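You operate a simulated robot arm through the tools that you are given. There is no shell and no other tool. Be economical: measure what you need, move in short steps, check, and stop when the job is done.

Carry out the task below with a simulated robot arm. There is one attempt and no reset: what you move stays moved.

## Task
Press the brass bushing flush into the blue pulley.
Fine: use the green press; slide back out, pulley back in its place.

Only the result counts: the job must be done as asked and must still hold three seconds after the hand-in. Knocking over, shifting, dropping, spilling or breaking anything else fails it.

## Robot
A 6-joint arm with a two-finger parallel gripper, fixed in place. Base frame: the origin is at the foot of the arm, x ahead of it, y to its left, z up; the work surface is at about z = 0. Units: mm, degrees, N and s.
With the tool pointing down near the work surface it reaches from about 140 to 580 mm from the base axis. Its first joint turns from -66.0 to 66.0 degrees. Payload 2.1 kg.
The TCP is the grasp point between the finger pads, 30 mm short of the fingertips. In the tool frame z runs along the fingers and y along their closing line. Largest opening 94 mm; finger width 28, thickness 10; the body of the gripper, 50 by 96 mm, starts 55 mm behind the TCP.
Orientation is that of the tool frame in the base frame, as a unit quaternion [x, y, z, w]. With the fingers straight down and closing along the base's y, the tool's x points along the base's -x, its y along +y and its z along -z.

## Interface
- The arm moves only by the tool step_arm. Its argument "plan" is a list of rows, each a list of 3 entries, a list of its own where there are three numbers: the shift along the tool's x, y, z in mm, then the turn, a rotation vector about the tool's x, y, z in degrees, then the closure, from 0 (fully open) to 1 (shut). In form: [[[tx, ty, tz], [wx, wy, wz], grip], ...]. A call has 1 to 10 rows; each row shifts and turns the commanded pose from where the row before left it, along the tool's axes as they then stand. Each row takes 0.2 s and may step no farther than 50 mm and 8.6 degrees from the row before; otherwise, or with a gripper value out of range, the whole call is refused. Where a pose cannot be reached the arm comes as near as it can. A force on the tool above 70 N (or 10 N above the force at the start of the call, whichever is more), or a blocked arm, ends the call early, and 0.2 s more pass. Each finger travels about 72 mm/s and halts on what it meets, pressing with about 35 N; the grip force reading is that of the motor and also rises with nothing between the fingers. The clock runs only during rows and for 0.2 s after the last one: add rows that do not move to give the fingers time. The reply holds the time, the measured pose of the TCP, the force on the tool along the base axes, the opening and the grip force, in the units named above and with some noise, and new pictures: "views" is both (left out), scene, wrist or none.
- Cameras (640 x 400 px; columns grow to the right, rows downward): "scene" is fixed at [53.8, -360.7, 507.9]; the picture's right is [0.80, -0.60, 0.00], its down [-0.23, -0.30, -0.93] and it looks along [0.56, 0.74, -0.38] (base axes); focal length 232 px, centre (320, 200). "wrist" rides on the gripper at [76, 14, -103] in the tool frame; the picture's right is [-0.18, 0.98, 0.00], its down [-0.75, -0.14, -0.64] and it looks along [-0.63, -0.12, 0.77] (tool axes); focal length 243 px, centre (320, 200). There is no depth. A picture from a camera that has moved, and an enlarged one, comes with that camera's place and axes in the base frame and with its lens. The place of the scene camera against the robot may be out by one fixed shift of up to 12 mm in any direction.
- close_up(camera, box): a new picture of the part [left, top, right, bottom] of that camera's present view, enlarged. It takes no simulated time.
- finish_job(): hands the job in; it is judged then, once.

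Work in short steps. Places have to be worked out from the pictures, the camera data and where the tool is seen: move nearer, look again, correct. Check each grasp and each placing, and mend what went wrong. You have 120 turns and 170 pictures in all, those below and enlarged ones among them. Open the gripper and draw the arm clear of the work before you hand the job in, unless the task says otherwise; then end with one line.

The tools are called after "Request:" by a JSON object that holds its "name" and its "arguments". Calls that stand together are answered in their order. step_arm: Moves the arm, as the interface text tells. Its arguments: {"type":"object","properties":{"plan":{"type":"array","items":{"type":"array"}},"views":{"type":"string","enum":["both","scene","wrist","none"]}},"required":["plan"]} The other tools are called the same way: close_up (camera, box) takes an enlarged picture of a part of a camera's view; finish_job () hands the job in.

At the start:

```text
time_s: 0.0
tool_pos: [333.2, -4.8, 414.6]
ee_rot: [-0.001, 1.0, -0.001, 0.001]
contact_force: [-0.2, -1.3, 0.7]
grip_width: 94.1
gripper_force: 0.0
```

scene: 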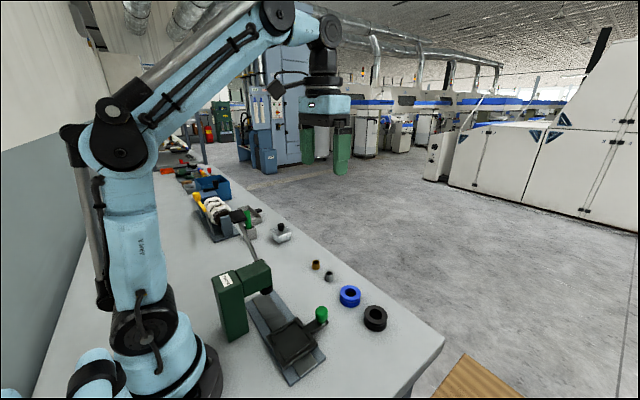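
wrist: 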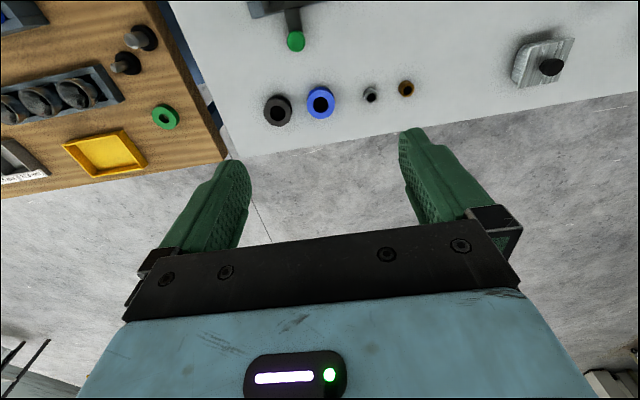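

I'll begin with enlarged looks at the press area and the small parts.

Request:
{"name": "close_up", "arguments": {"camera": "scene", "box": [190, 200, 430, 390]}}

Request:
{"name": "close_up", "arguments": {"camera": "wrist", "box": [170, 0, 600, 180]}}

```text
2.11 times, centred on (310, 295) of scene
camera zoom: at [53.8, -360.7, 507.9], right [0.8, -0.6, 0.0], down [-0.23, -0.3, -0.93], along [0.56, 0.74, -0.38], focal length 488 px, centre (341, 0)
```

zoom: 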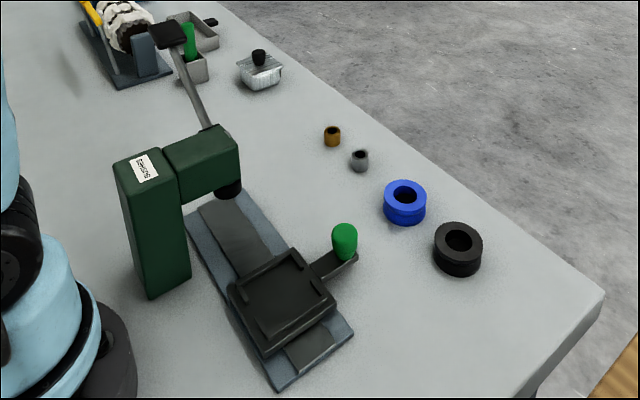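

```text
1.49 times, centred on (385, 90) of wrist
camera zoom: at [255.9, 8.8, 517.4], right [0.18, 0.98, 0.0], down [0.75, -0.14, 0.64], along [0.63, -0.12, -0.77], focal length 361 px, centre (223, 364)
```

zoom: 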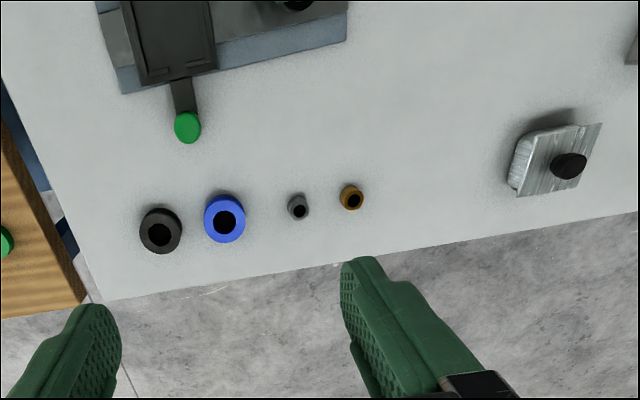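

The blue pulley is near (416,-18), the brass bushing near (425,153) and the slide knob near (303,-41). I'll pull the arm back to look at the press.

Request:
{"name": "step_arm", "arguments": {"plan": [[[50, 0, 0], [0, 0, 0], 0], [[50, 0, 0], [0, 0, 0], 0], [[40, 0, 0], [0, 0, 0], 0], [[0, 0, 0], [0, 0, 0], 0]], "views": "wrist"}}

```text
time_s: 1.0
tool_pos: [192.3, -8.4, 414.1]
ee_rot: [0.0, 1.0, 0.0, 0.0]
contact_force: [-0.2, 0.5, 0.2]
grip_width: 94.0
gripper_force: 0.1
camera wrist: at [116.3, 6.2, 517.4], right [0.18, 0.98, 0.0], down [0.75, -0.14, 0.64], along [0.63, -0.12, -0.77], focal length 243 px, centre (320, 200)
```

wrist: 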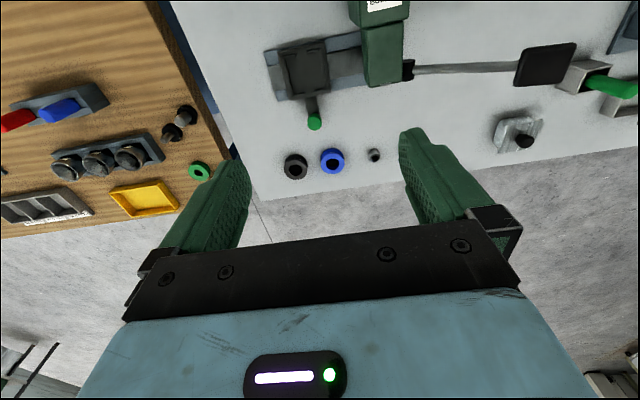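

The press, slide and lever are all in view now, so I'll enlarge that part.

Request:
{"name": "close_up", "arguments": {"camera": "wrist", "box": [250, 0, 450, 125]}}

Request:
{"name": "close_up", "arguments": {"camera": "wrist", "box": [400, 20, 600, 145]}}

Request:
{"name": "close_up", "arguments": {"camera": "scene", "box": [190, 190, 350, 290]}}

```text
3.20 times, centred on (350, 62) of wrist
camera zoom: at [116.3, 6.2, 517.4], right [0.18, 0.98, 0.0], down [0.75, -0.14, 0.64], along [0.63, -0.12, -0.77], focal length 776 px, centre (224, 640)
```

zoom: 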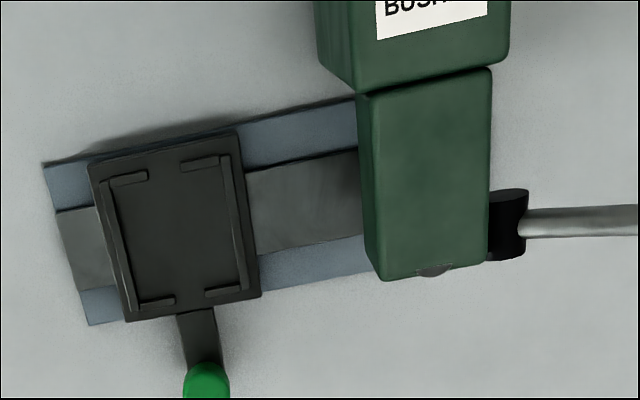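

```text
3.20 times, centred on (500, 82) of wrist
camera zoom: at [116.3, 6.2, 517.4], right [0.18, 0.98, 0.0], down [0.75, -0.14, 0.64], along [0.63, -0.12, -0.77], focal length 776 px, centre (-256, 576)
```

zoom: 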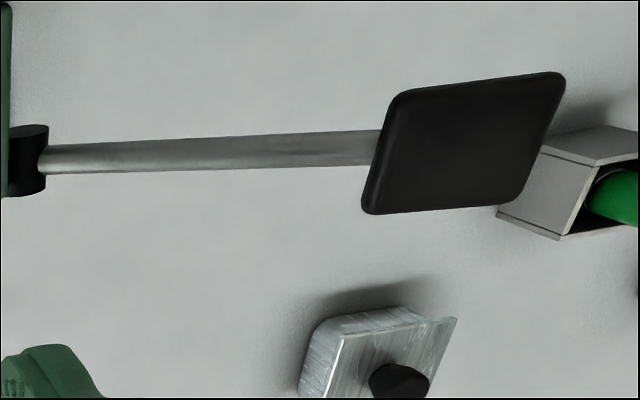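

```text
4.00 times, centred on (270, 240) of scene
camera zoom: at [53.7, -360.7, 507.9], right [0.8, -0.6, 0.0], down [-0.23, -0.3, -0.93], along [0.56, 0.74, -0.38], focal length 926 px, centre (520, 40)
```

zoom: 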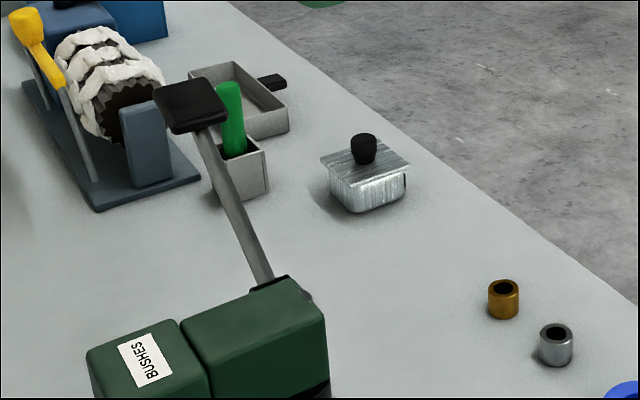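

The lever paddle is near (229,266,190) and rises toward +y; the slide rail runs along y. Next I move above the blue pulley to measure it closer.

Request:
{"name": "step_arm", "arguments": {"plan": [[[-31, -1.4, 36], [0, 0, 0], 0], [[-31, -1.4, 36], [0, 0, 0], 0], [[-31, -1.4, 36], [0, 0, 0], 0], [[-31, -1.4, 36], [0, 0, 0], 0], [[-31, -1.4, 36], [0, 0, 0], 0], [[-31, -1.4, 36], [0, 0, 0], 0], [[-31, -1.4, 36], [0, 0, 0], 0], [[0, 0, 0], [0, 0, 0], 0]], "views": "wrist"}}

```text
time_s: 2.8
tool_pos: [410.6, -14.9, 161.4]
ee_rot: [0.001, 1.0, 0.0, 0.002]
contact_force: [-0.3, -1.4, -0.1]
grip_width: 94.0
gripper_force: 0.1
camera wrist: at [333.7, -1.1, 263.4], right [0.18, 0.98, 0.0], down [0.75, -0.14, 0.64], along [0.63, -0.12, -0.77], focal length 243 px, centre (320, 200)
```

wrist: 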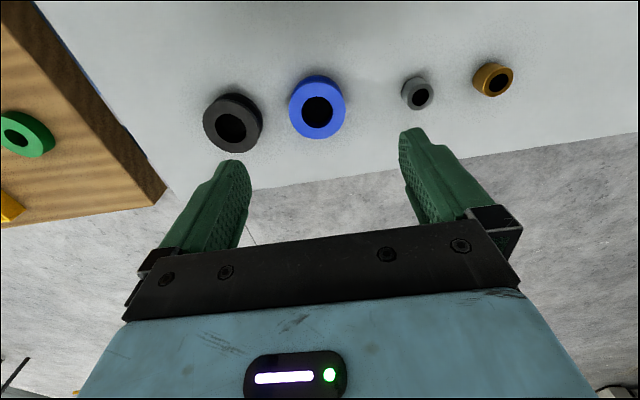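

Request:
{"name": "close_up", "arguments": {"camera": "wrist", "box": [260, 50, 380, 150]}}

Request:
{"name": "close_up", "arguments": {"camera": "wrist", "box": [390, 40, 530, 130]}}

```text
4.00 times, centred on (320, 100) of wrist
camera zoom: at [333.7, -1.1, 263.4], right [0.18, 0.98, 0.0], down [0.75, -0.14, 0.64], along [0.63, -0.12, -0.77], focal length 970 px, centre (320, 600)
```

zoom: 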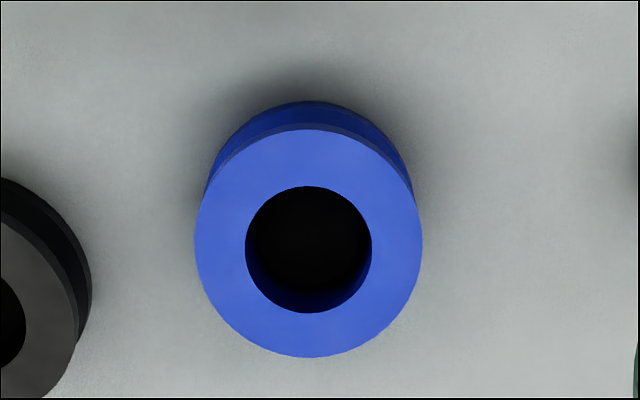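

```text
4.44 times, centred on (460, 85) of wrist
camera zoom: at [333.7, -1.1, 263.4], right [0.18, 0.98, 0.0], down [0.75, -0.14, 0.64], along [0.63, -0.12, -0.77], focal length 1078 px, centre (-302, 711)
```

zoom: 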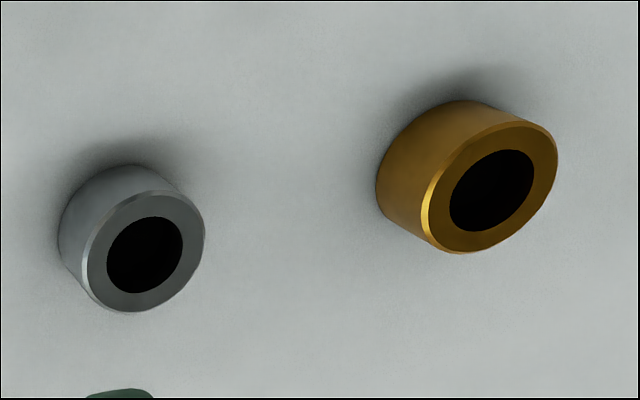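

The pulley measures about 55 mm OD, 26 mm tall, with a 30 mm bore, centred near (417,-20). The tray ridges run on its ±y sides, so I'll turn the tool 90° to grip along x.

Request:
{"name": "step_arm", "arguments": {"plan": [[[0, 0, 0], [0, 0, -8.5], 0.2], [[0, 0, 0], [0, 0, -8.5], 0.2], [[0, 0, 0], [0, 0, -8.5], 0.2], [[0, 0, 0], [0, 0, -8.5], 0.2], [[0, 0, 0], [0, 0, -8.5], 0.2], [[0, 0, 0], [0, 0, -8.5], 0.2], [[0, 0, 0], [0, 0, -8.5], 0.2], [[0, 0, 0], [0, 0, -8.5], 0.2], [[0, 0, 0], [0, 0, -8.5], 0.2], [[0, 0, 0], [0, 0, -8.5], 0.2]], "views": "none"}}

Request:
{"name": "step_arm", "arguments": {"plan": [[[0, 0, 0], [0, 0, -5], 0.2], [[0, 0, 0], [0, 0, 0], 0.2]], "views": "wrist"}}

```text
time_s: 5.0
tool_pos: [411.0, -15.7, 163.6]
ee_rot: [-0.677, 0.736, -0.001, 0.001]
contact_force: [-0.1, -0.5, -1.1]
grip_width: 75.0
gripper_force: 0.1
```

```text
time_s: 5.6
tool_pos: [410.4, -15.1, 162.9]
ee_rot: [0.708, -0.706, 0.001, -0.001]
contact_force: [0.6, 0.0, 0.2]
grip_width: 74.9
gripper_force: 0.1
camera wrist: at [395.4, -91.5, 265.7], right [-0.98, 0.18, 0.0], down [0.14, 0.75, 0.64], along [0.12, 0.63, -0.77], focal length 243 px, centre (320, 200)
```

wrist: 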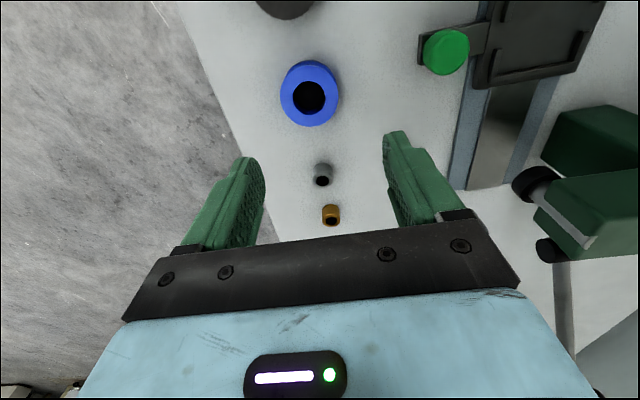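

Enlarging the pulley, slide and press from this second viewpoint.

Request:
{"name": "close_up", "arguments": {"camera": "wrist", "box": [260, 50, 380, 150]}}

Request:
{"name": "close_up", "arguments": {"camera": "wrist", "box": [400, 0, 640, 150]}}

```text
4.00 times, centred on (320, 100) of wrist
camera zoom: at [395.4, -91.5, 265.7], right [-0.98, 0.18, 0.0], down [0.14, 0.75, 0.64], along [0.12, 0.63, -0.77], focal length 970 px, centre (320, 600)
```

zoom: 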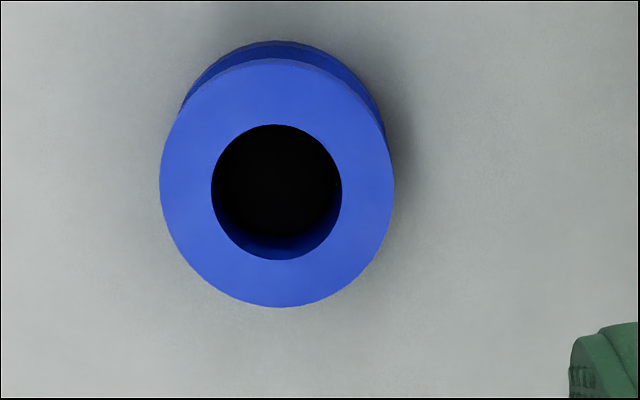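

```text
2.67 times, centred on (520, 75) of wrist
camera zoom: at [395.4, -91.5, 265.7], right [-0.98, 0.18, 0.0], down [0.14, 0.75, 0.64], along [0.12, 0.63, -0.77], focal length 647 px, centre (-213, 533)
```

zoom: 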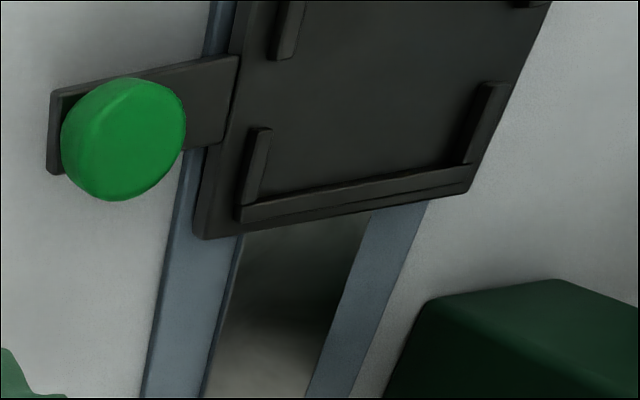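

Both views put the pulley at about (418,-21.5). I'll descend so the tips are just above its top, then check alignment.

Request:
{"name": "step_arm", "arguments": {"plan": [[[6.4, -7.6, 30], [0, 0, 0], 0.2], [[0, 0, 35], [0, 0, 0], 0.2], [[0, 0, 35], [0, 0, 0], 0.2], [[0, 0, 0], [0, 0, 0], 0.2]], "views": "wrist"}}

```text
time_s: 6.6
tool_pos: [418.1, -23.2, 61.8]
ee_rot: [-0.707, 0.708, -0.001, 0.0]
contact_force: [0.1, 0.1, -0.5]
grip_width: 75.2
gripper_force: 0.1
camera wrist: at [403.0, -99.3, 164.4], right [-0.98, 0.18, 0.0], down [0.14, 0.75, 0.64], along [0.12, 0.63, -0.77], focal length 243 px, centre (320, 200)
```

wrist: 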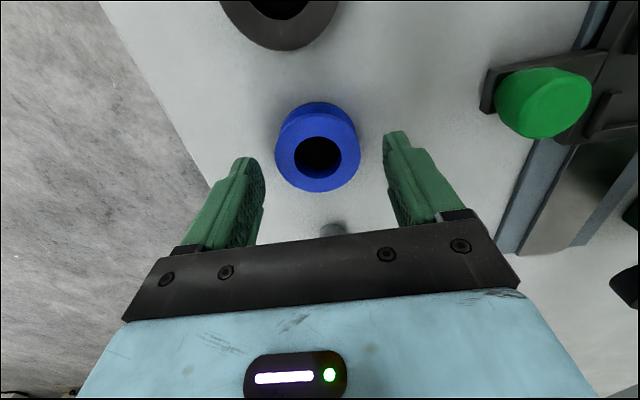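

Request:
{"name": "close_up", "arguments": {"camera": "wrist", "box": [220, 80, 420, 205]}}

Request:
{"name": "close_up", "arguments": {"camera": "scene", "box": [310, 250, 410, 340]}}

```text
3.20 times, centred on (320, 142) of wrist
camera zoom: at [403.0, -99.3, 164.4], right [-0.98, 0.18, 0.0], down [0.14, 0.75, 0.64], along [0.12, 0.63, -0.77], focal length 776 px, centre (320, 384)
```

zoom: 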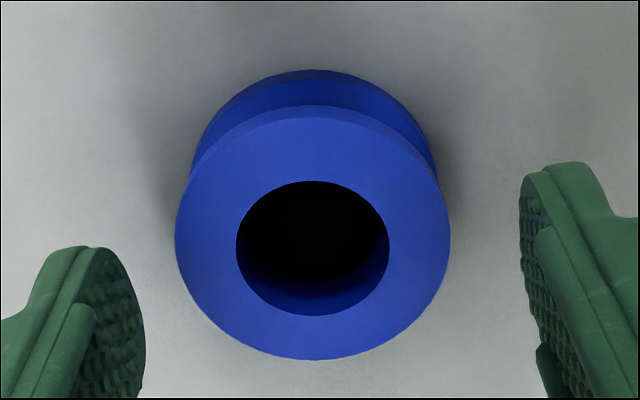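

```text
4.44 times, centred on (360, 295) of scene
camera zoom: at [53.8, -360.7, 507.9], right [0.8, -0.6, 0.0], down [-0.23, -0.3, -0.93], along [0.56, 0.74, -0.38], focal length 1030 px, centre (142, -222)
```

zoom: 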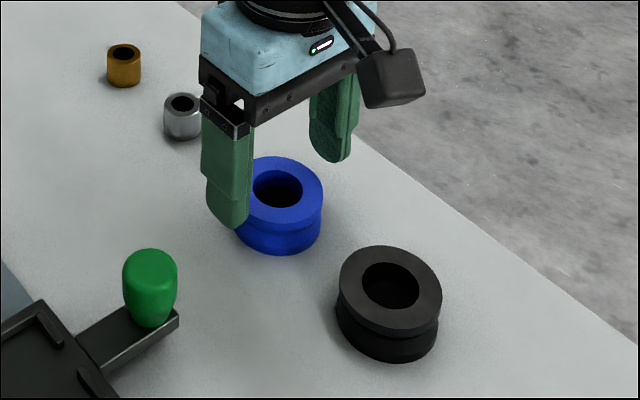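

The pulley is about 20 mm tall, centred near (419.5,-21). I'll lower to z≈33 and close on it.

Request:
{"name": "step_arm", "arguments": {"plan": [[[-2, -1.3, 14], [0, 0, 0], 0.2], [[0, 0, 14.5], [0, 0, 0], 0.2], [[0, 0, 0], [0, 0, 0], 0.2], [[0, 0, 0], [0, 0, 0], 0.4], [[0, 0, 0], [0, 0, 0], 0.6], [[0, 0, 0], [0, 0, 0], 0.6]], "views": "wrist"}}

```text
time_s: 8.0
tool_pos: [420.2, -19.9, 33.9]
ee_rot: [-0.707, 0.707, -0.001, 0.001]
contact_force: [0.1, 0.1, -0.2]
grip_width: 55.5
gripper_force: 34.8
camera wrist: at [405.4, -96.4, 137.5], right [-0.98, 0.18, 0.0], down [0.14, 0.75, 0.64], along [0.12, 0.63, -0.77], focal length 243 px, centre (320, 200)
```

wrist: 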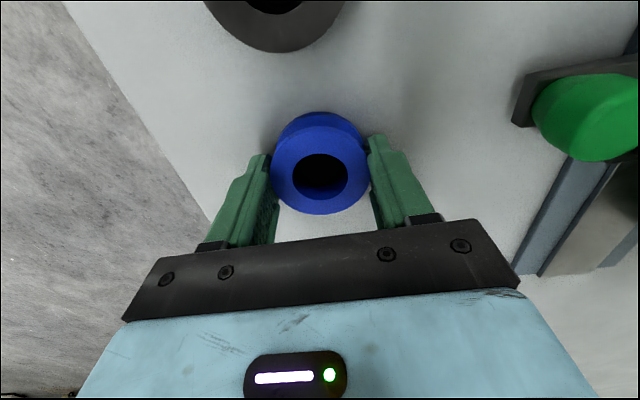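

Gripped at 55.5 mm. I lift it straight up and carry it over the tray to measure there.

Request:
{"name": "step_arm", "arguments": {"plan": [[[0, 0, -35], [0, 0, 0], 0.6], [[0, 0, -40], [0, 0, 0], 0.6], [[0, 0, -35], [0, 0, 0], 0.6], [[4, 42, 0], [0, 0, 0], 0.6], [[4, 42, 0], [0, 0, 0], 0.6], [[4, 42, 0], [0, 0, 0], 0.6], [[4, 42, 0], [0, 0, 0], 0.6], [[4, 40, 0], [0, 0, 0], 0.6], [[0, 0, 0], [0, 0, 0], 0.6]], "views": "both"}}

```text
time_s: 10.0
tool_pos: [210.3, -39.9, 146.0]
ee_rot: [0.707, -0.707, 0.0, -0.001]
contact_force: [0.1, 0.9, -0.3]
grip_width: 37.4
gripper_force: 0.2
camera wrist: at [195.2, -116.5, 248.4], right [-0.98, 0.18, 0.0], down [0.14, 0.75, 0.64], along [0.12, 0.63, -0.77], focal length 243 px, centre (320, 200)
```

scene: 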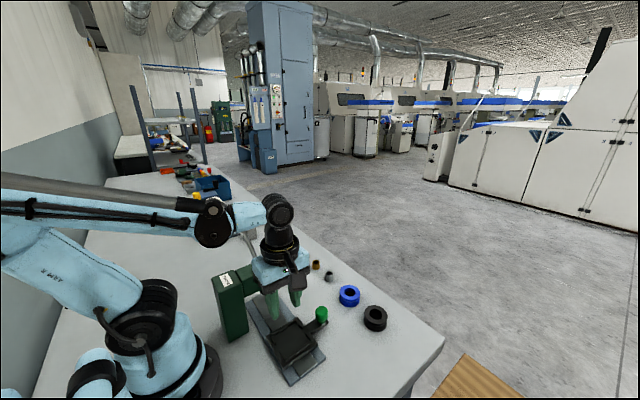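
wrist: 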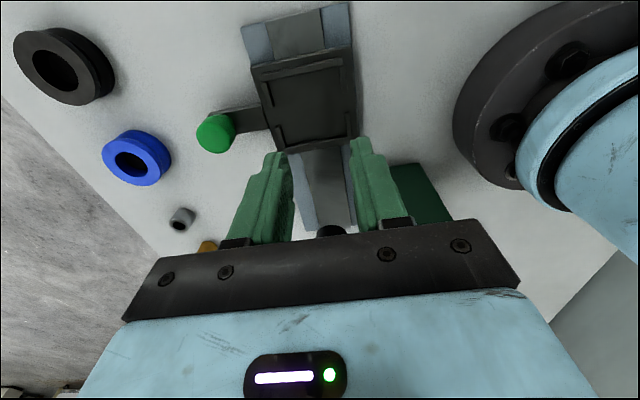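

The pulley slipped out on the fast lift and is still at its spot. While I'm here I'll measure the tray and check where the pulley is.

Request:
{"name": "close_up", "arguments": {"camera": "wrist", "box": [190, 0, 390, 160]}}

Request:
{"name": "close_up", "arguments": {"camera": "scene", "box": [310, 250, 410, 340]}}

Request:
{"name": "close_up", "arguments": {"camera": "wrist", "box": [80, 100, 200, 200]}}

```text
2.50 times, centred on (290, 80) of wrist
camera zoom: at [195.2, -116.5, 248.4], right [-0.98, 0.18, 0.0], down [0.14, 0.75, 0.64], along [0.12, 0.63, -0.77], focal length 606 px, centre (395, 500)
```

zoom: 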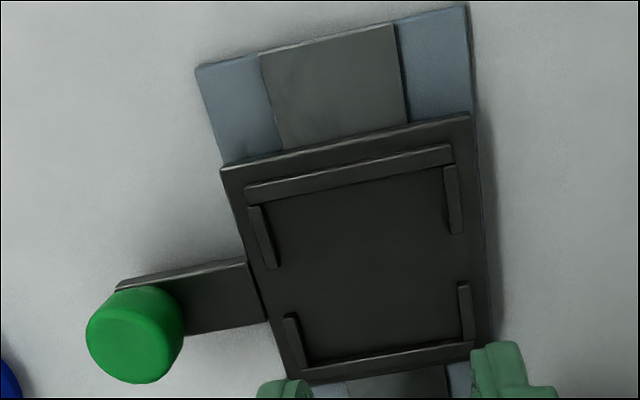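

```text
4.44 times, centred on (360, 295) of scene
camera zoom: at [53.8, -360.7, 507.9], right [0.8, -0.6, 0.0], down [-0.23, -0.3, -0.93], along [0.56, 0.74, -0.38], focal length 1030 px, centre (142, -222)
```

zoom: 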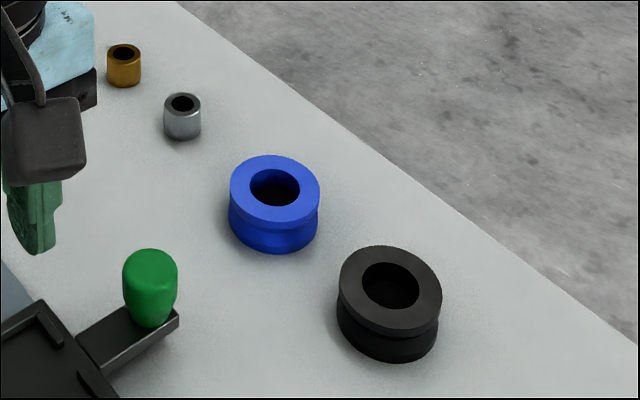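

```text
4.00 times, centred on (140, 150) of wrist
camera zoom: at [195.2, -116.5, 248.4], right [-0.98, 0.18, 0.0], down [0.14, 0.75, 0.64], along [0.12, 0.63, -0.77], focal length 970 px, centre (1040, 400)
```

zoom: 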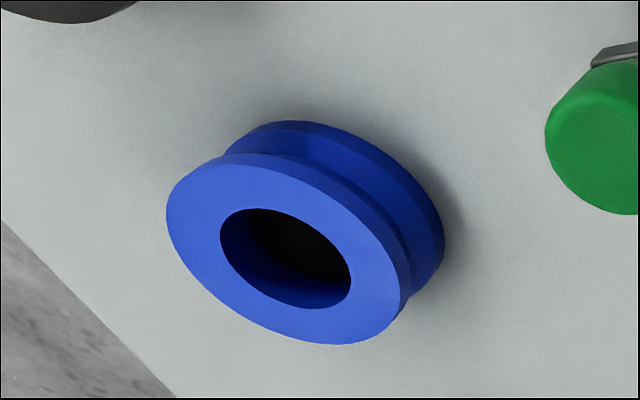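

Tray pocket centre is about (219,-40), roughly 62 mm wide, with low ridges. The pulley barely moved (~2 mm). I return above it, to regrip fully closed and lift slowly.

Request:
{"name": "step_arm", "arguments": {"plan": [[[-4, -42, 0], [0, 0, 0], 0.2], [[-4, -42, 0], [0, 0, 0], 0.2], [[-4, -42, 0], [0, 0, 0], 0.2], [[-4, -42, 0], [0, 0, 0], 0.2], [[-4, -41, 0], [0, 0, 0], 0.2], [[0, 0, 40], [0, 0, 0], 0.2], [[0, 0, 42], [0, 0, 0], 0.2], [[0, 0, 0], [0, 0, 0], 0.2]], "views": "wrist"}}

Request:
{"name": "close_up", "arguments": {"camera": "wrist", "box": [220, 80, 420, 205]}}

```text
time_s: 11.8
tool_pos: [418.6, -16.8, 60.4]
ee_rot: [0.707, -0.707, 0.0, -0.001]
contact_force: [0.0, 0.0, 0.5]
grip_width: 75.3
gripper_force: 0.0
camera wrist: at [403.9, -93.3, 162.8], right [-0.98, 0.18, 0.0], down [0.14, 0.75, 0.64], along [0.12, 0.63, -0.77], focal length 243 px, centre (320, 200)
```

wrist: 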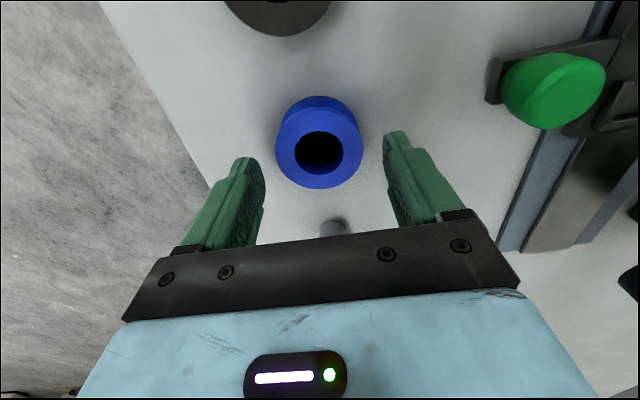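

```text
3.20 times, centred on (320, 142) of wrist
camera zoom: at [403.9, -93.3, 162.8], right [-0.98, 0.18, 0.0], down [0.14, 0.75, 0.64], along [0.12, 0.63, -0.77], focal length 776 px, centre (320, 384)
```

zoom: 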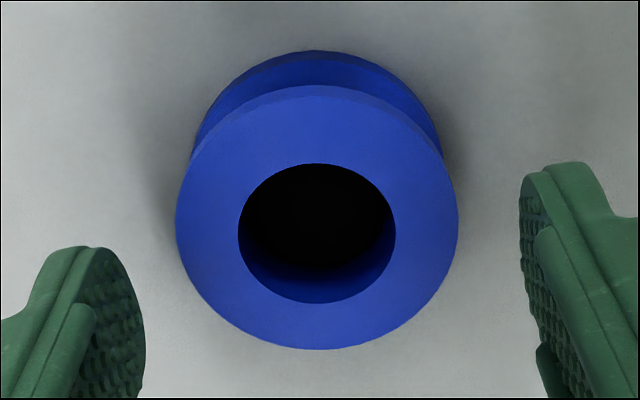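

The pulley shifted about (-1,+2) mm; I'll correct for that when I return it. Regripping with full closure and a slow trial lift.

Request:
{"name": "step_arm", "arguments": {"plan": [[[2, 0, 12], [0, 0, 0], 0.2], [[0, 0, 12.5], [0, 0, 0], 0.2], [[0, 0, 0], [0, 0, 0], 0.3], [[0, 0, 0], [0, 0, 0], 1], [[0, 0, 0], [0, 0, 0], 1], [[0, 0, 0], [0, 0, 0], 1], [[0, 0, -3], [0, 0, 0], 1], [[0, 0, -4], [0, 0, 0], 1], [[0, 0, -4], [0, 0, 0], 1], [[0, 0, 0], [0, 0, 0], 1]], "views": "wrist"}}

```text
time_s: 14.0
tool_pos: [419.5, -20.6, 48.4]
ee_rot: [0.708, -0.707, 0.001, -0.001]
contact_force: [-0.7, -0.1, -3.5]
grip_width: 55.5
gripper_force: 35.2
camera wrist: at [404.9, -98.0, 151.1], right [-0.98, 0.18, 0.0], down [0.14, 0.75, 0.64], along [0.12, 0.63, -0.77], focal length 243 px, centre (320, 200)
```

wrist: 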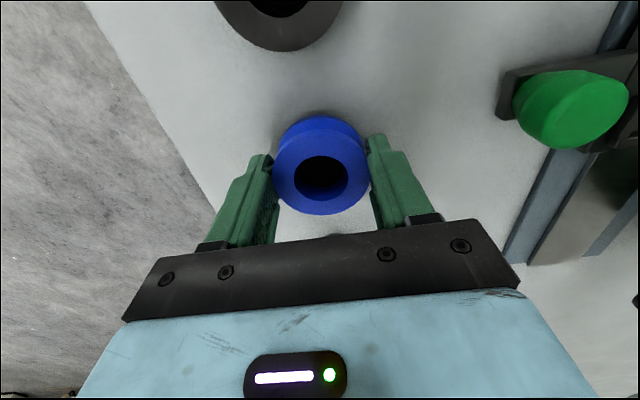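

Held now, with 3.5 N of weight showing. Lifting gently and carrying to above the tray.

Request:
{"name": "step_arm", "arguments": {"plan": [[[0, 0, -6], [0, 0, 0], 1], [[0, 0, -10], [0, 0, 0], 1], [[0, 0, -14], [0, 0, 0], 1], [[0, 0, -14], [0, 0, 0], 1], [[0, 0, -10], [0, 0, 0], 1], [[0, 0, -4], [0, 0, 0], 1], [[2, 12, 0], [0, 0, 0], 1], [[2, 22, 0], [0, 0, 0], 1], [[2, 25, 0], [0, 0, 0], 1], [[2, 25, 0], [0, 0, 0], 1]], "views": "none"}}

Request:
{"name": "step_arm", "arguments": {"plan": [[[2, 12, 0], [0, 0, 0], 1], [[2, 25, 0], [0, 0, 0], 1], [[2, 25, 0], [0, 0, 0], 1], [[2, 25, 0], [0, 0, 0], 1], [[2, 20, 0], [0, 0, 0], 1], [[0.9, 10.1, 0], [0, 0, 0], 1], [[0, 0, 0], [0, 0, 0], 1]], "views": "wrist"}}

```text
time_s: 16.2
tool_pos: [335.6, -28.9, 107.3]
ee_rot: [-0.707, 0.707, -0.001, 0.001]
contact_force: [-0.7, 0.0, -3.5]
grip_width: 55.2
gripper_force: 34.7
```

```text
time_s: 17.8
tool_pos: [218.8, -41.2, 104.9]
ee_rot: [0.707, -0.707, 0.001, -0.001]
contact_force: [0.7, -0.3, -3.5]
grip_width: 55.2
gripper_force: 35.0
camera wrist: at [203.3, -116.5, 208.8], right [-0.98, 0.18, 0.0], down [0.14, 0.75, 0.64], along [0.12, 0.63, -0.77], focal length 243 px, centre (320, 200)
```

wrist: 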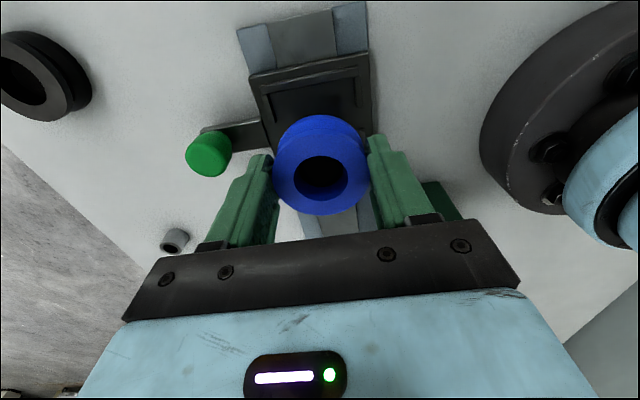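

Still held. Lowering to about 15 mm above the tray, then checking alignment.

Request:
{"name": "step_arm", "arguments": {"plan": [[[0, 0, 8], [0, 0, 0], 1], [[0, 0, 14], [0, 0, 0], 1], [[0, 0, 10], [0, 0, 0], 1], [[0, 0, 4], [0, 0, 0], 1], [[0, 0, 0], [0, 0, 0], 1]], "views": "wrist"}}

Request:
{"name": "close_up", "arguments": {"camera": "wrist", "box": [220, 50, 420, 210]}}

Request:
{"name": "close_up", "arguments": {"camera": "scene", "box": [230, 270, 350, 370]}}

```text
time_s: 19.0
tool_pos: [219.5, -41.0, 70.1]
ee_rot: [-0.707, 0.707, -0.001, 0.0]
contact_force: [0.1, -0.2, -2.9]
grip_width: 55.4
gripper_force: 35.3
camera wrist: at [204.8, -117.1, 172.8], right [-0.98, 0.18, 0.0], down [0.14, 0.75, 0.64], along [0.12, 0.63, -0.77], focal length 243 px, centre (320, 200)
```

wrist: 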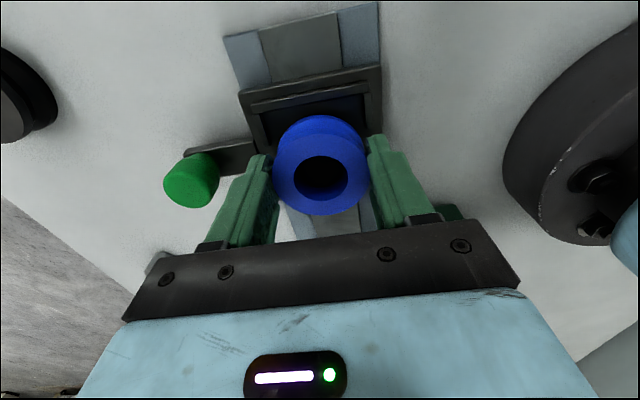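

```text
2.50 times, centred on (320, 130) of wrist
camera zoom: at [204.8, -117.1, 172.8], right [-0.98, 0.18, 0.0], down [0.14, 0.75, 0.64], along [0.12, 0.63, -0.77], focal length 606 px, centre (320, 375)
```

zoom: 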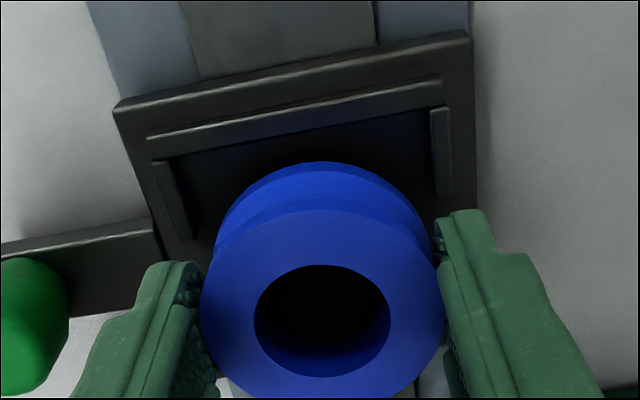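

```text
4.00 times, centred on (290, 320) of scene
camera zoom: at [53.8, -360.7, 507.9], right [0.8, -0.6, 0.0], down [-0.23, -0.3, -0.93], along [0.56, 0.74, -0.38], focal length 926 px, centre (440, -280)
```

zoom: 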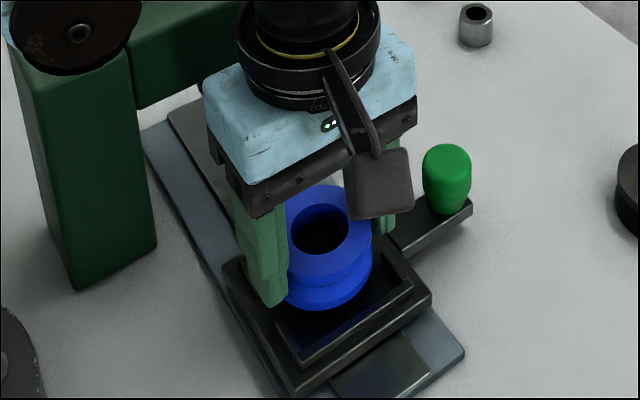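

Alignment with the pocket looks within about 1 mm. Lowering in small steps until force shows contact.

Request:
{"name": "step_arm", "arguments": {"plan": [[[0, 0, 5], [0, 0, 0], 1], [[0, 0, 4], [0, 0, 0], 1], [[0, 0, 3], [0, 0, 0], 1], [[0, 0, 0], [0, 0, 0], 1]], "views": "wrist"}}

Request:
{"name": "close_up", "arguments": {"camera": "scene", "box": [230, 270, 350, 370]}}

```text
time_s: 20.0
tool_pos: [220.4, -40.6, 58.9]
ee_rot: [-0.706, 0.708, 0.0, -0.001]
contact_force: [-2.3, -0.1, 46.4]
grip_width: 55.5
gripper_force: 35.3
camera wrist: at [204.8, -116.2, 160.6], right [-0.98, 0.18, 0.0], down [0.14, 0.75, 0.64], along [0.12, 0.63, -0.77], focal length 243 px, centre (320, 200)
```

wrist: 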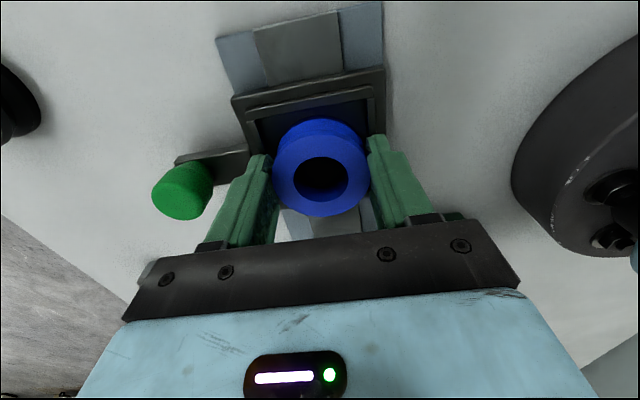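

```text
4.00 times, centred on (290, 320) of scene
camera zoom: at [53.7, -360.7, 507.9], right [0.8, -0.6, 0.0], down [-0.23, -0.3, -0.93], along [0.56, 0.74, -0.38], focal length 926 px, centre (440, -280)
```

zoom: 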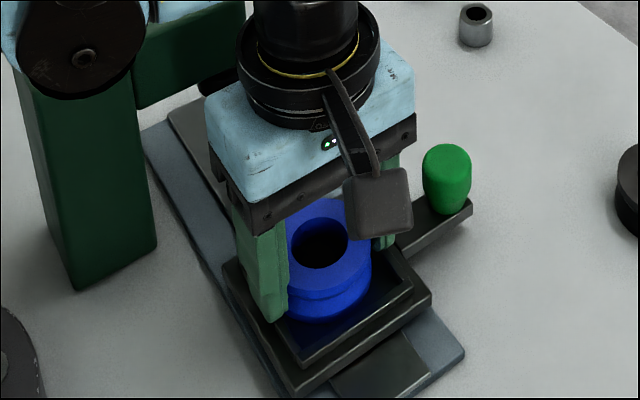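

Contact at 46 N with TCP z ≈ 59. I'll ease up 1.5 mm to unload, then open and look.

Request:
{"name": "step_arm", "arguments": {"plan": [[[0, 0, -1.5], [0, 0, 0], 1], [[0, 0, 0], [0, 0, 0], 1], [[0, 0, 0], [0, 0, 0], 0.35], [[0, 0, 0], [0, 0, 0], 0.25], [[0, 0, 0], [0, 0, 0], 0.25]], "views": "wrist"}}

Request:
{"name": "close_up", "arguments": {"camera": "wrist", "box": [220, 50, 420, 210]}}

Request:
{"name": "close_up", "arguments": {"camera": "scene", "box": [230, 270, 350, 370]}}

```text
time_s: 21.2
tool_pos: [218.5, -40.8, 60.6]
ee_rot: [0.707, -0.707, 0.0, 0.0]
contact_force: [0.0, 0.1, 0.3]
grip_width: 70.6
gripper_force: 0.1
camera wrist: at [204.4, -116.3, 162.4], right [-0.98, 0.18, 0.0], down [0.14, 0.75, 0.64], along [0.12, 0.63, -0.77], focal length 243 px, centre (320, 200)
```

wrist: 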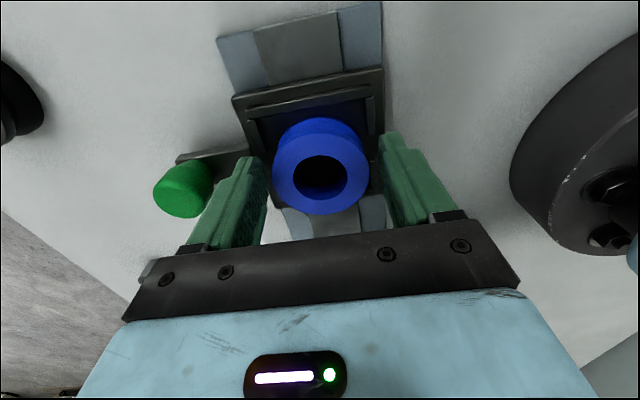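

```text
2.50 times, centred on (320, 130) of wrist
camera zoom: at [204.4, -116.3, 162.4], right [-0.98, 0.18, 0.0], down [0.14, 0.75, 0.64], along [0.12, 0.63, -0.77], focal length 606 px, centre (320, 375)
```

zoom: 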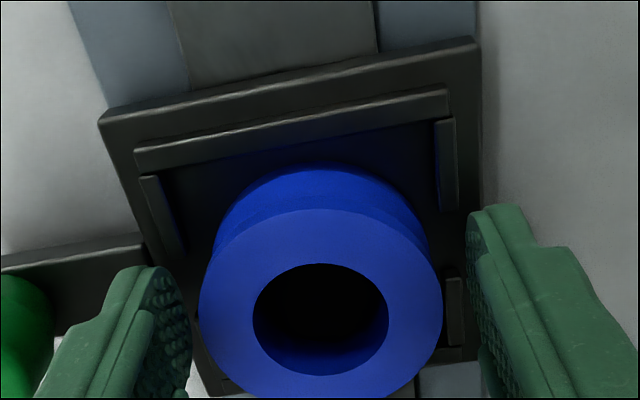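

```text
4.00 times, centred on (290, 320) of scene
camera zoom: at [53.8, -360.7, 507.9], right [0.8, -0.6, 0.0], down [-0.23, -0.3, -0.93], along [0.56, 0.74, -0.38], focal length 926 px, centre (440, -280)
```

zoom: 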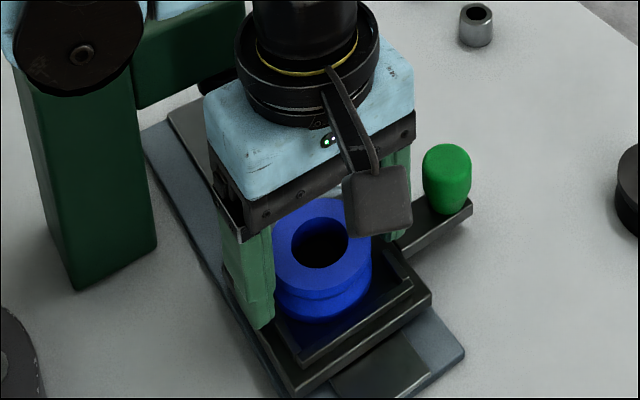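

Released and the pulley stayed put. Raising straight up to inspect its seating.

Request:
{"name": "step_arm", "arguments": {"plan": [[[0, 0, -15], [0, 0, 0], 0.2], [[0, 0, -40], [0, 0, 0], 0.2], [[0, 0, -45], [0, 0, 0], 0.2], [[0, 0, 0], [0, 0, 0], 0.2]], "views": "wrist"}}

Request:
{"name": "close_up", "arguments": {"camera": "wrist", "box": [220, 0, 400, 140]}}

Request:
{"name": "close_up", "arguments": {"camera": "scene", "box": [230, 270, 350, 370]}}

```text
time_s: 22.2
tool_pos: [219.5, -40.7, 159.9]
ee_rot: [-0.707, 0.707, 0.0, 0.001]
contact_force: [-0.3, 0.1, 0.1]
grip_width: 75.0
gripper_force: 0.0
camera wrist: at [205.1, -117.3, 262.6], right [-0.98, 0.18, 0.0], down [0.14, 0.75, 0.64], along [0.12, 0.63, -0.77], focal length 243 px, centre (320, 200)
```

wrist: 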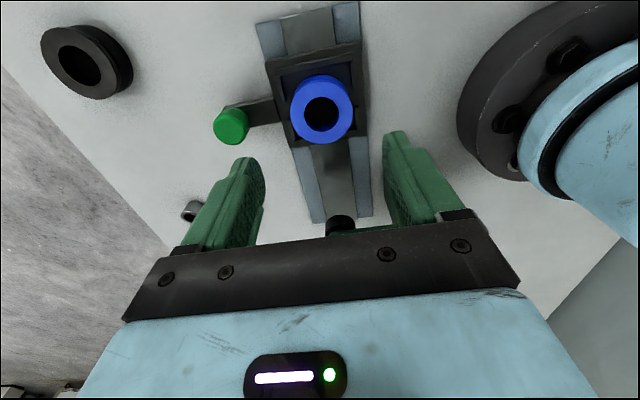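

```text
2.86 times, centred on (310, 70) of wrist
camera zoom: at [205.1, -117.3, 262.6], right [-0.98, 0.18, 0.0], down [0.14, 0.75, 0.64], along [0.12, 0.63, -0.77], focal length 693 px, centre (349, 571)
```

zoom: 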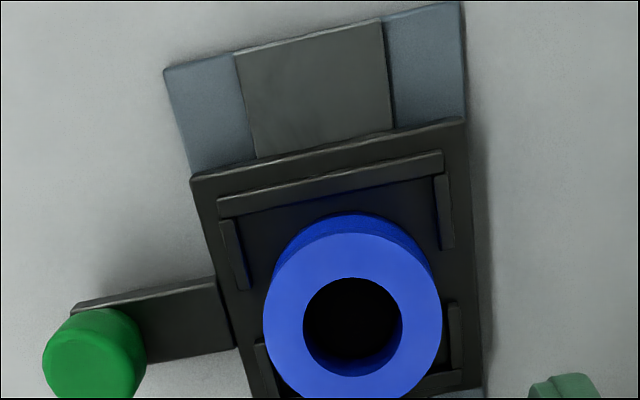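

```text
4.00 times, centred on (290, 320) of scene
camera zoom: at [53.8, -360.7, 507.9], right [0.8, -0.6, 0.0], down [-0.23, -0.3, -0.93], along [0.56, 0.74, -0.38], focal length 926 px, centre (440, -280)
```

zoom: 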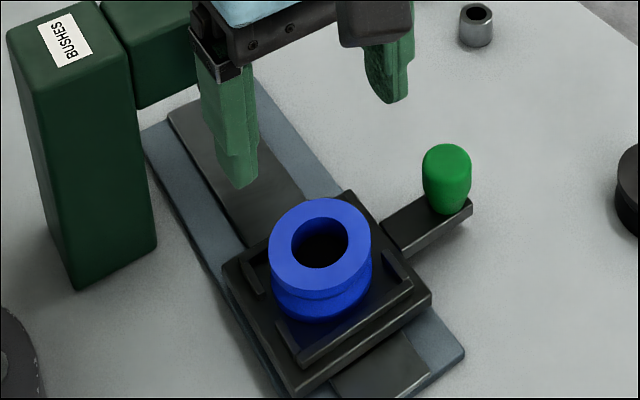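

The pulley sits level and centred in the pocket. Next I go above the brass bushing.

Request:
{"name": "step_arm", "arguments": {"plan": [[[0, -30, -10], [0, 0, 0], 0.3], [[-10, -40, 0], [0, 0, 0], 0.4], [[-30, -32, 0], [0, 0, 0], 0.4], [[-30, -30, 0], [0, 0, 0], 0.4], [[-30, -30, 0], [0, 0, 0], 0.4], [[-30, -30, 10], [0, 0, 0], 0.4], [[-30, -10, 20], [0, 0, 0], 0.4], [[-30, 0, 20], [0, 0, 0], 0.4], [[0, 0, 0], [0, 0, 0], 0.4]], "views": "wrist"}}

Request:
{"name": "close_up", "arguments": {"camera": "wrist", "box": [260, 50, 380, 150]}}

```text
time_s: 24.2
tool_pos: [420.7, 149.1, 119.9]
ee_rot: [-0.707, 0.707, -0.001, 0.001]
contact_force: [0.2, 0.7, 0.1]
grip_width: 56.3
gripper_force: 0.0
camera wrist: at [406.1, 74.0, 222.7], right [-0.98, 0.18, 0.0], down [0.14, 0.75, 0.64], along [0.12, 0.63, -0.77], focal length 243 px, centre (320, 200)
```

wrist: 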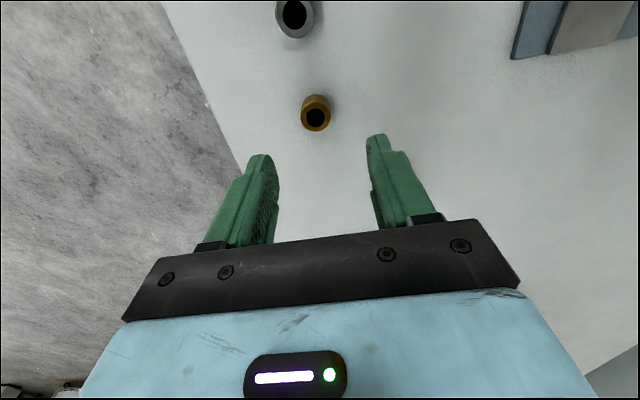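

```text
4.00 times, centred on (320, 100) of wrist
camera zoom: at [406.1, 74.0, 222.7], right [-0.98, 0.18, 0.0], down [0.14, 0.75, 0.64], along [0.12, 0.63, -0.77], focal length 970 px, centre (320, 600)
```

zoom: 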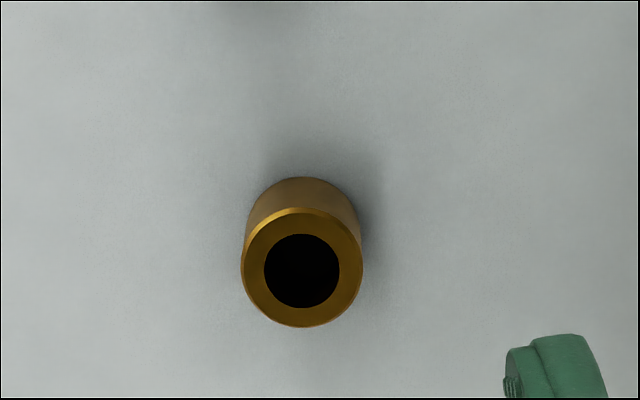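

The bushing is about 26 mm in diameter, 21 mm tall, near (425,149.4). Descending to grip its upper half.

Request:
{"name": "step_arm", "arguments": {"plan": [[[0, -3.4, 30], [0, 0, 0], 0.4], [[0, 0, 30], [0, 0, 0], 0.4], [[0, 0, 0], [0, 0, 0], 0.4]], "views": "wrist"}}

Request:
{"name": "close_up", "arguments": {"camera": "wrist", "box": [240, 90, 400, 190]}}

```text
time_s: 25.0
tool_pos: [423.7, 147.8, 59.4]
ee_rot: [-0.707, 0.707, 0.0, 0.001]
contact_force: [0.7, -0.1, 0.3]
grip_width: 56.4
gripper_force: 0.0
camera wrist: at [409.3, 72.2, 162.5], right [-0.98, 0.18, 0.0], down [0.14, 0.75, 0.64], along [0.12, 0.63, -0.77], focal length 243 px, centre (320, 200)
```

wrist: 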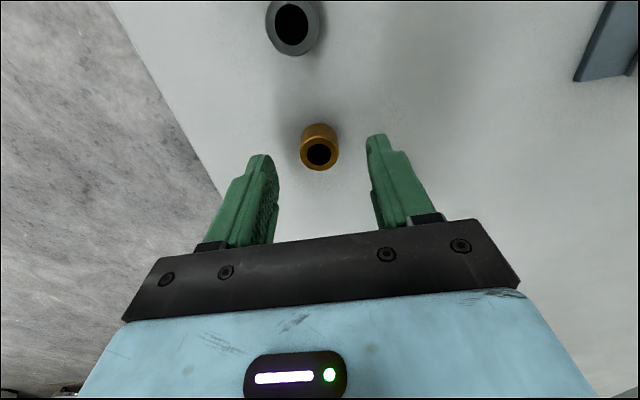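

```text
4.00 times, centred on (320, 140) of wrist
camera zoom: at [409.3, 72.2, 162.5], right [-0.98, 0.18, 0.0], down [0.14, 0.75, 0.64], along [0.12, 0.63, -0.77], focal length 970 px, centre (320, 440)
```

zoom: 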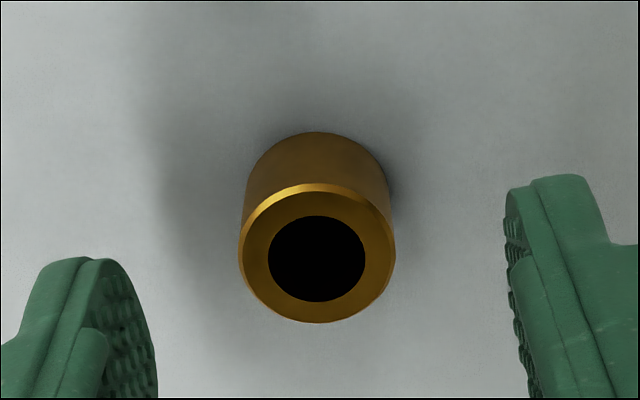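

Alignment is good; bushing height is about 20 mm. Closing at tip height of about 10 mm and lifting slowly.

Request:
{"name": "step_arm", "arguments": {"plan": [[[-0.8, 0, 12], [0, 0, 0], 0.4], [[0, 0, 8], [0, 0, 0], 0.4], [[0, 0, 0], [0, 0, 0], 0.6], [[0, 0, 0], [0, 0, 0], 1], [[0, 0, 0], [0, 0, 0], 1], [[0, 0, 0], [0, 0, 0], 1], [[0, 0, -4], [0, 0, 0], 1], [[0, 0, -6], [0, 0, 0], 1], [[0, 0, -10], [0, 0, 0], 1], [[0, 0, 0], [0, 0, 0], 1]], "views": "wrist"}}

Request:
{"name": "close_up", "arguments": {"camera": "wrist", "box": [240, 90, 400, 190]}}

Request:
{"name": "close_up", "arguments": {"camera": "scene", "box": [280, 220, 380, 290]}}

```text
time_s: 27.2
tool_pos: [424.0, 148.2, 60.6]
ee_rot: [0.707, -0.707, 0.001, -0.001]
contact_force: [1.1, -0.2, 0.0]
grip_width: 24.4
gripper_force: 35.1
camera wrist: at [409.1, 73.0, 163.5], right [-0.98, 0.18, 0.0], down [0.14, 0.75, 0.64], along [0.12, 0.63, -0.77], focal length 243 px, centre (320, 200)
```

wrist: 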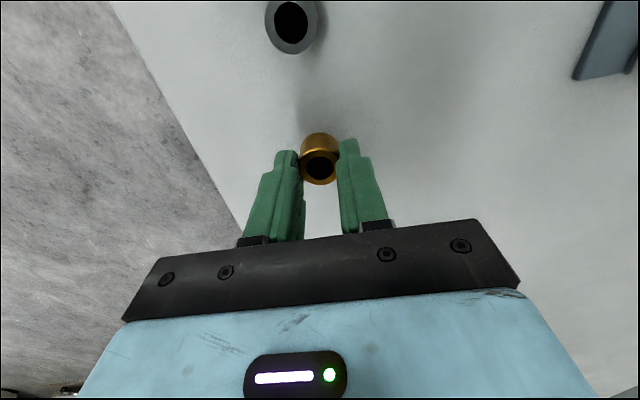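

```text
4.00 times, centred on (320, 140) of wrist
camera zoom: at [409.1, 73.0, 163.5], right [-0.98, 0.18, 0.0], down [0.14, 0.75, 0.64], along [0.12, 0.63, -0.77], focal length 970 px, centre (320, 440)
```

zoom: 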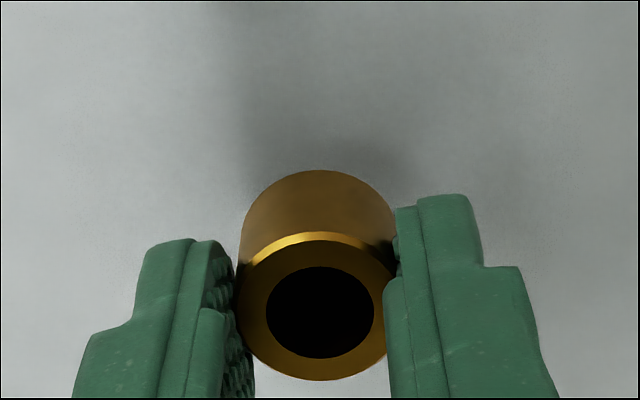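

```text
5.71 times, centred on (330, 255) of scene
camera zoom: at [53.8, -360.7, 507.9], right [0.8, -0.6, 0.0], down [-0.23, -0.3, -0.93], along [0.56, 0.74, -0.38], focal length 1324 px, centre (263, -114)
```

zoom: 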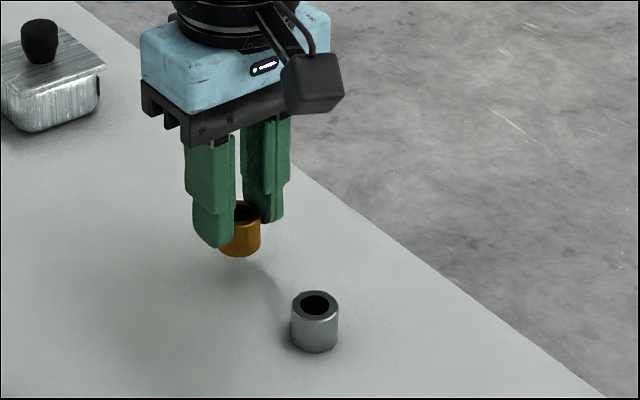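

Holding the bushing (24.4 mm). Lifting and carrying it around the front of the press to above the pulley.

Request:
{"name": "step_arm", "arguments": {"plan": [[[0, 0, -15], [0, 0, 0], 1], [[0, 0, -30], [0, 0, 0], 1], [[0, 0, -30], [0, 0, 0], 1], [[0, 0, -15], [0, 0, 0], 1], [[25, 0, 0], [0, 0, 0], 1], [[35, 0, 0], [0, 0, 0], 1], [[35, 0, 0], [0, 0, 0], 1], [[35, 0, 0], [0, 0, 0], 1], [[30, 0, 0], [0, 0, 0], 1], [[29.8, 0, 0], [0, 0, 0], 1]], "views": "none"}}

Request:
{"name": "step_arm", "arguments": {"plan": [[[0, 20, 0], [0, 0, 0], 1], [[0, 35, 0], [0, 0, 0], 1], [[0, 40, 0], [0, 0, 0], 1], [[0, 40, 0], [0, 0, 0], 1], [[0, 35, 0], [0, 0, 0], 1], [[0, 25, 0], [0, 0, 0], 1], [[0, 10.4, 0], [0, 0, 0], 1], [[0, 0, 0], [0, 0, 0], 1]], "views": "wrist"}}

Request:
{"name": "close_up", "arguments": {"camera": "wrist", "box": [240, 70, 400, 195]}}

```text
time_s: 29.4
tool_pos: [424.5, -39.5, 149.9]
ee_rot: [-0.707, 0.707, -0.001, 0.0]
contact_force: [-0.3, 0.8, -0.4]
grip_width: 24.5
gripper_force: 35.0
```

```text
time_s: 31.2
tool_pos: [220.9, -39.7, 149.3]
ee_rot: [0.707, -0.707, 0.001, 0.0]
contact_force: [0.0, 0.2, 0.2]
grip_width: 24.5
gripper_force: 34.5
camera wrist: at [205.8, -115.9, 252.3], right [-0.98, 0.18, 0.0], down [0.14, 0.75, 0.64], along [0.12, 0.63, -0.77], focal length 243 px, centre (320, 200)
```

wrist: 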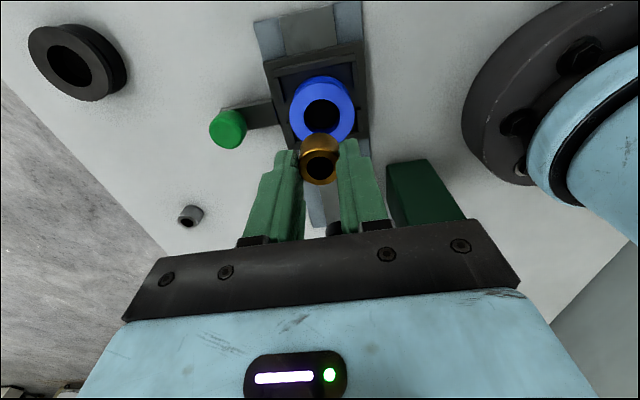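

```text
3.20 times, centred on (320, 132) of wrist
camera zoom: at [205.8, -115.9, 252.3], right [-0.98, 0.18, 0.0], down [0.14, 0.75, 0.64], along [0.12, 0.63, -0.77], focal length 776 px, centre (320, 416)
```

zoom: 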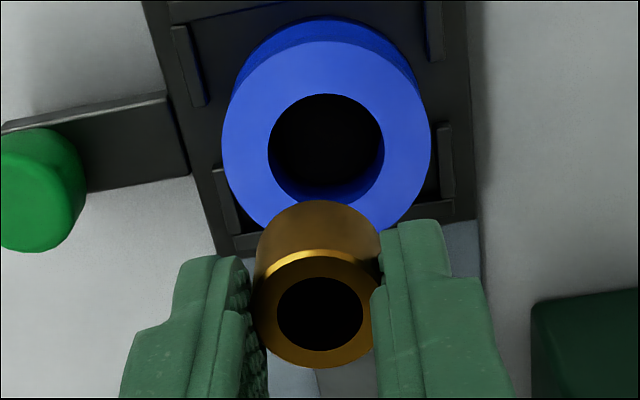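

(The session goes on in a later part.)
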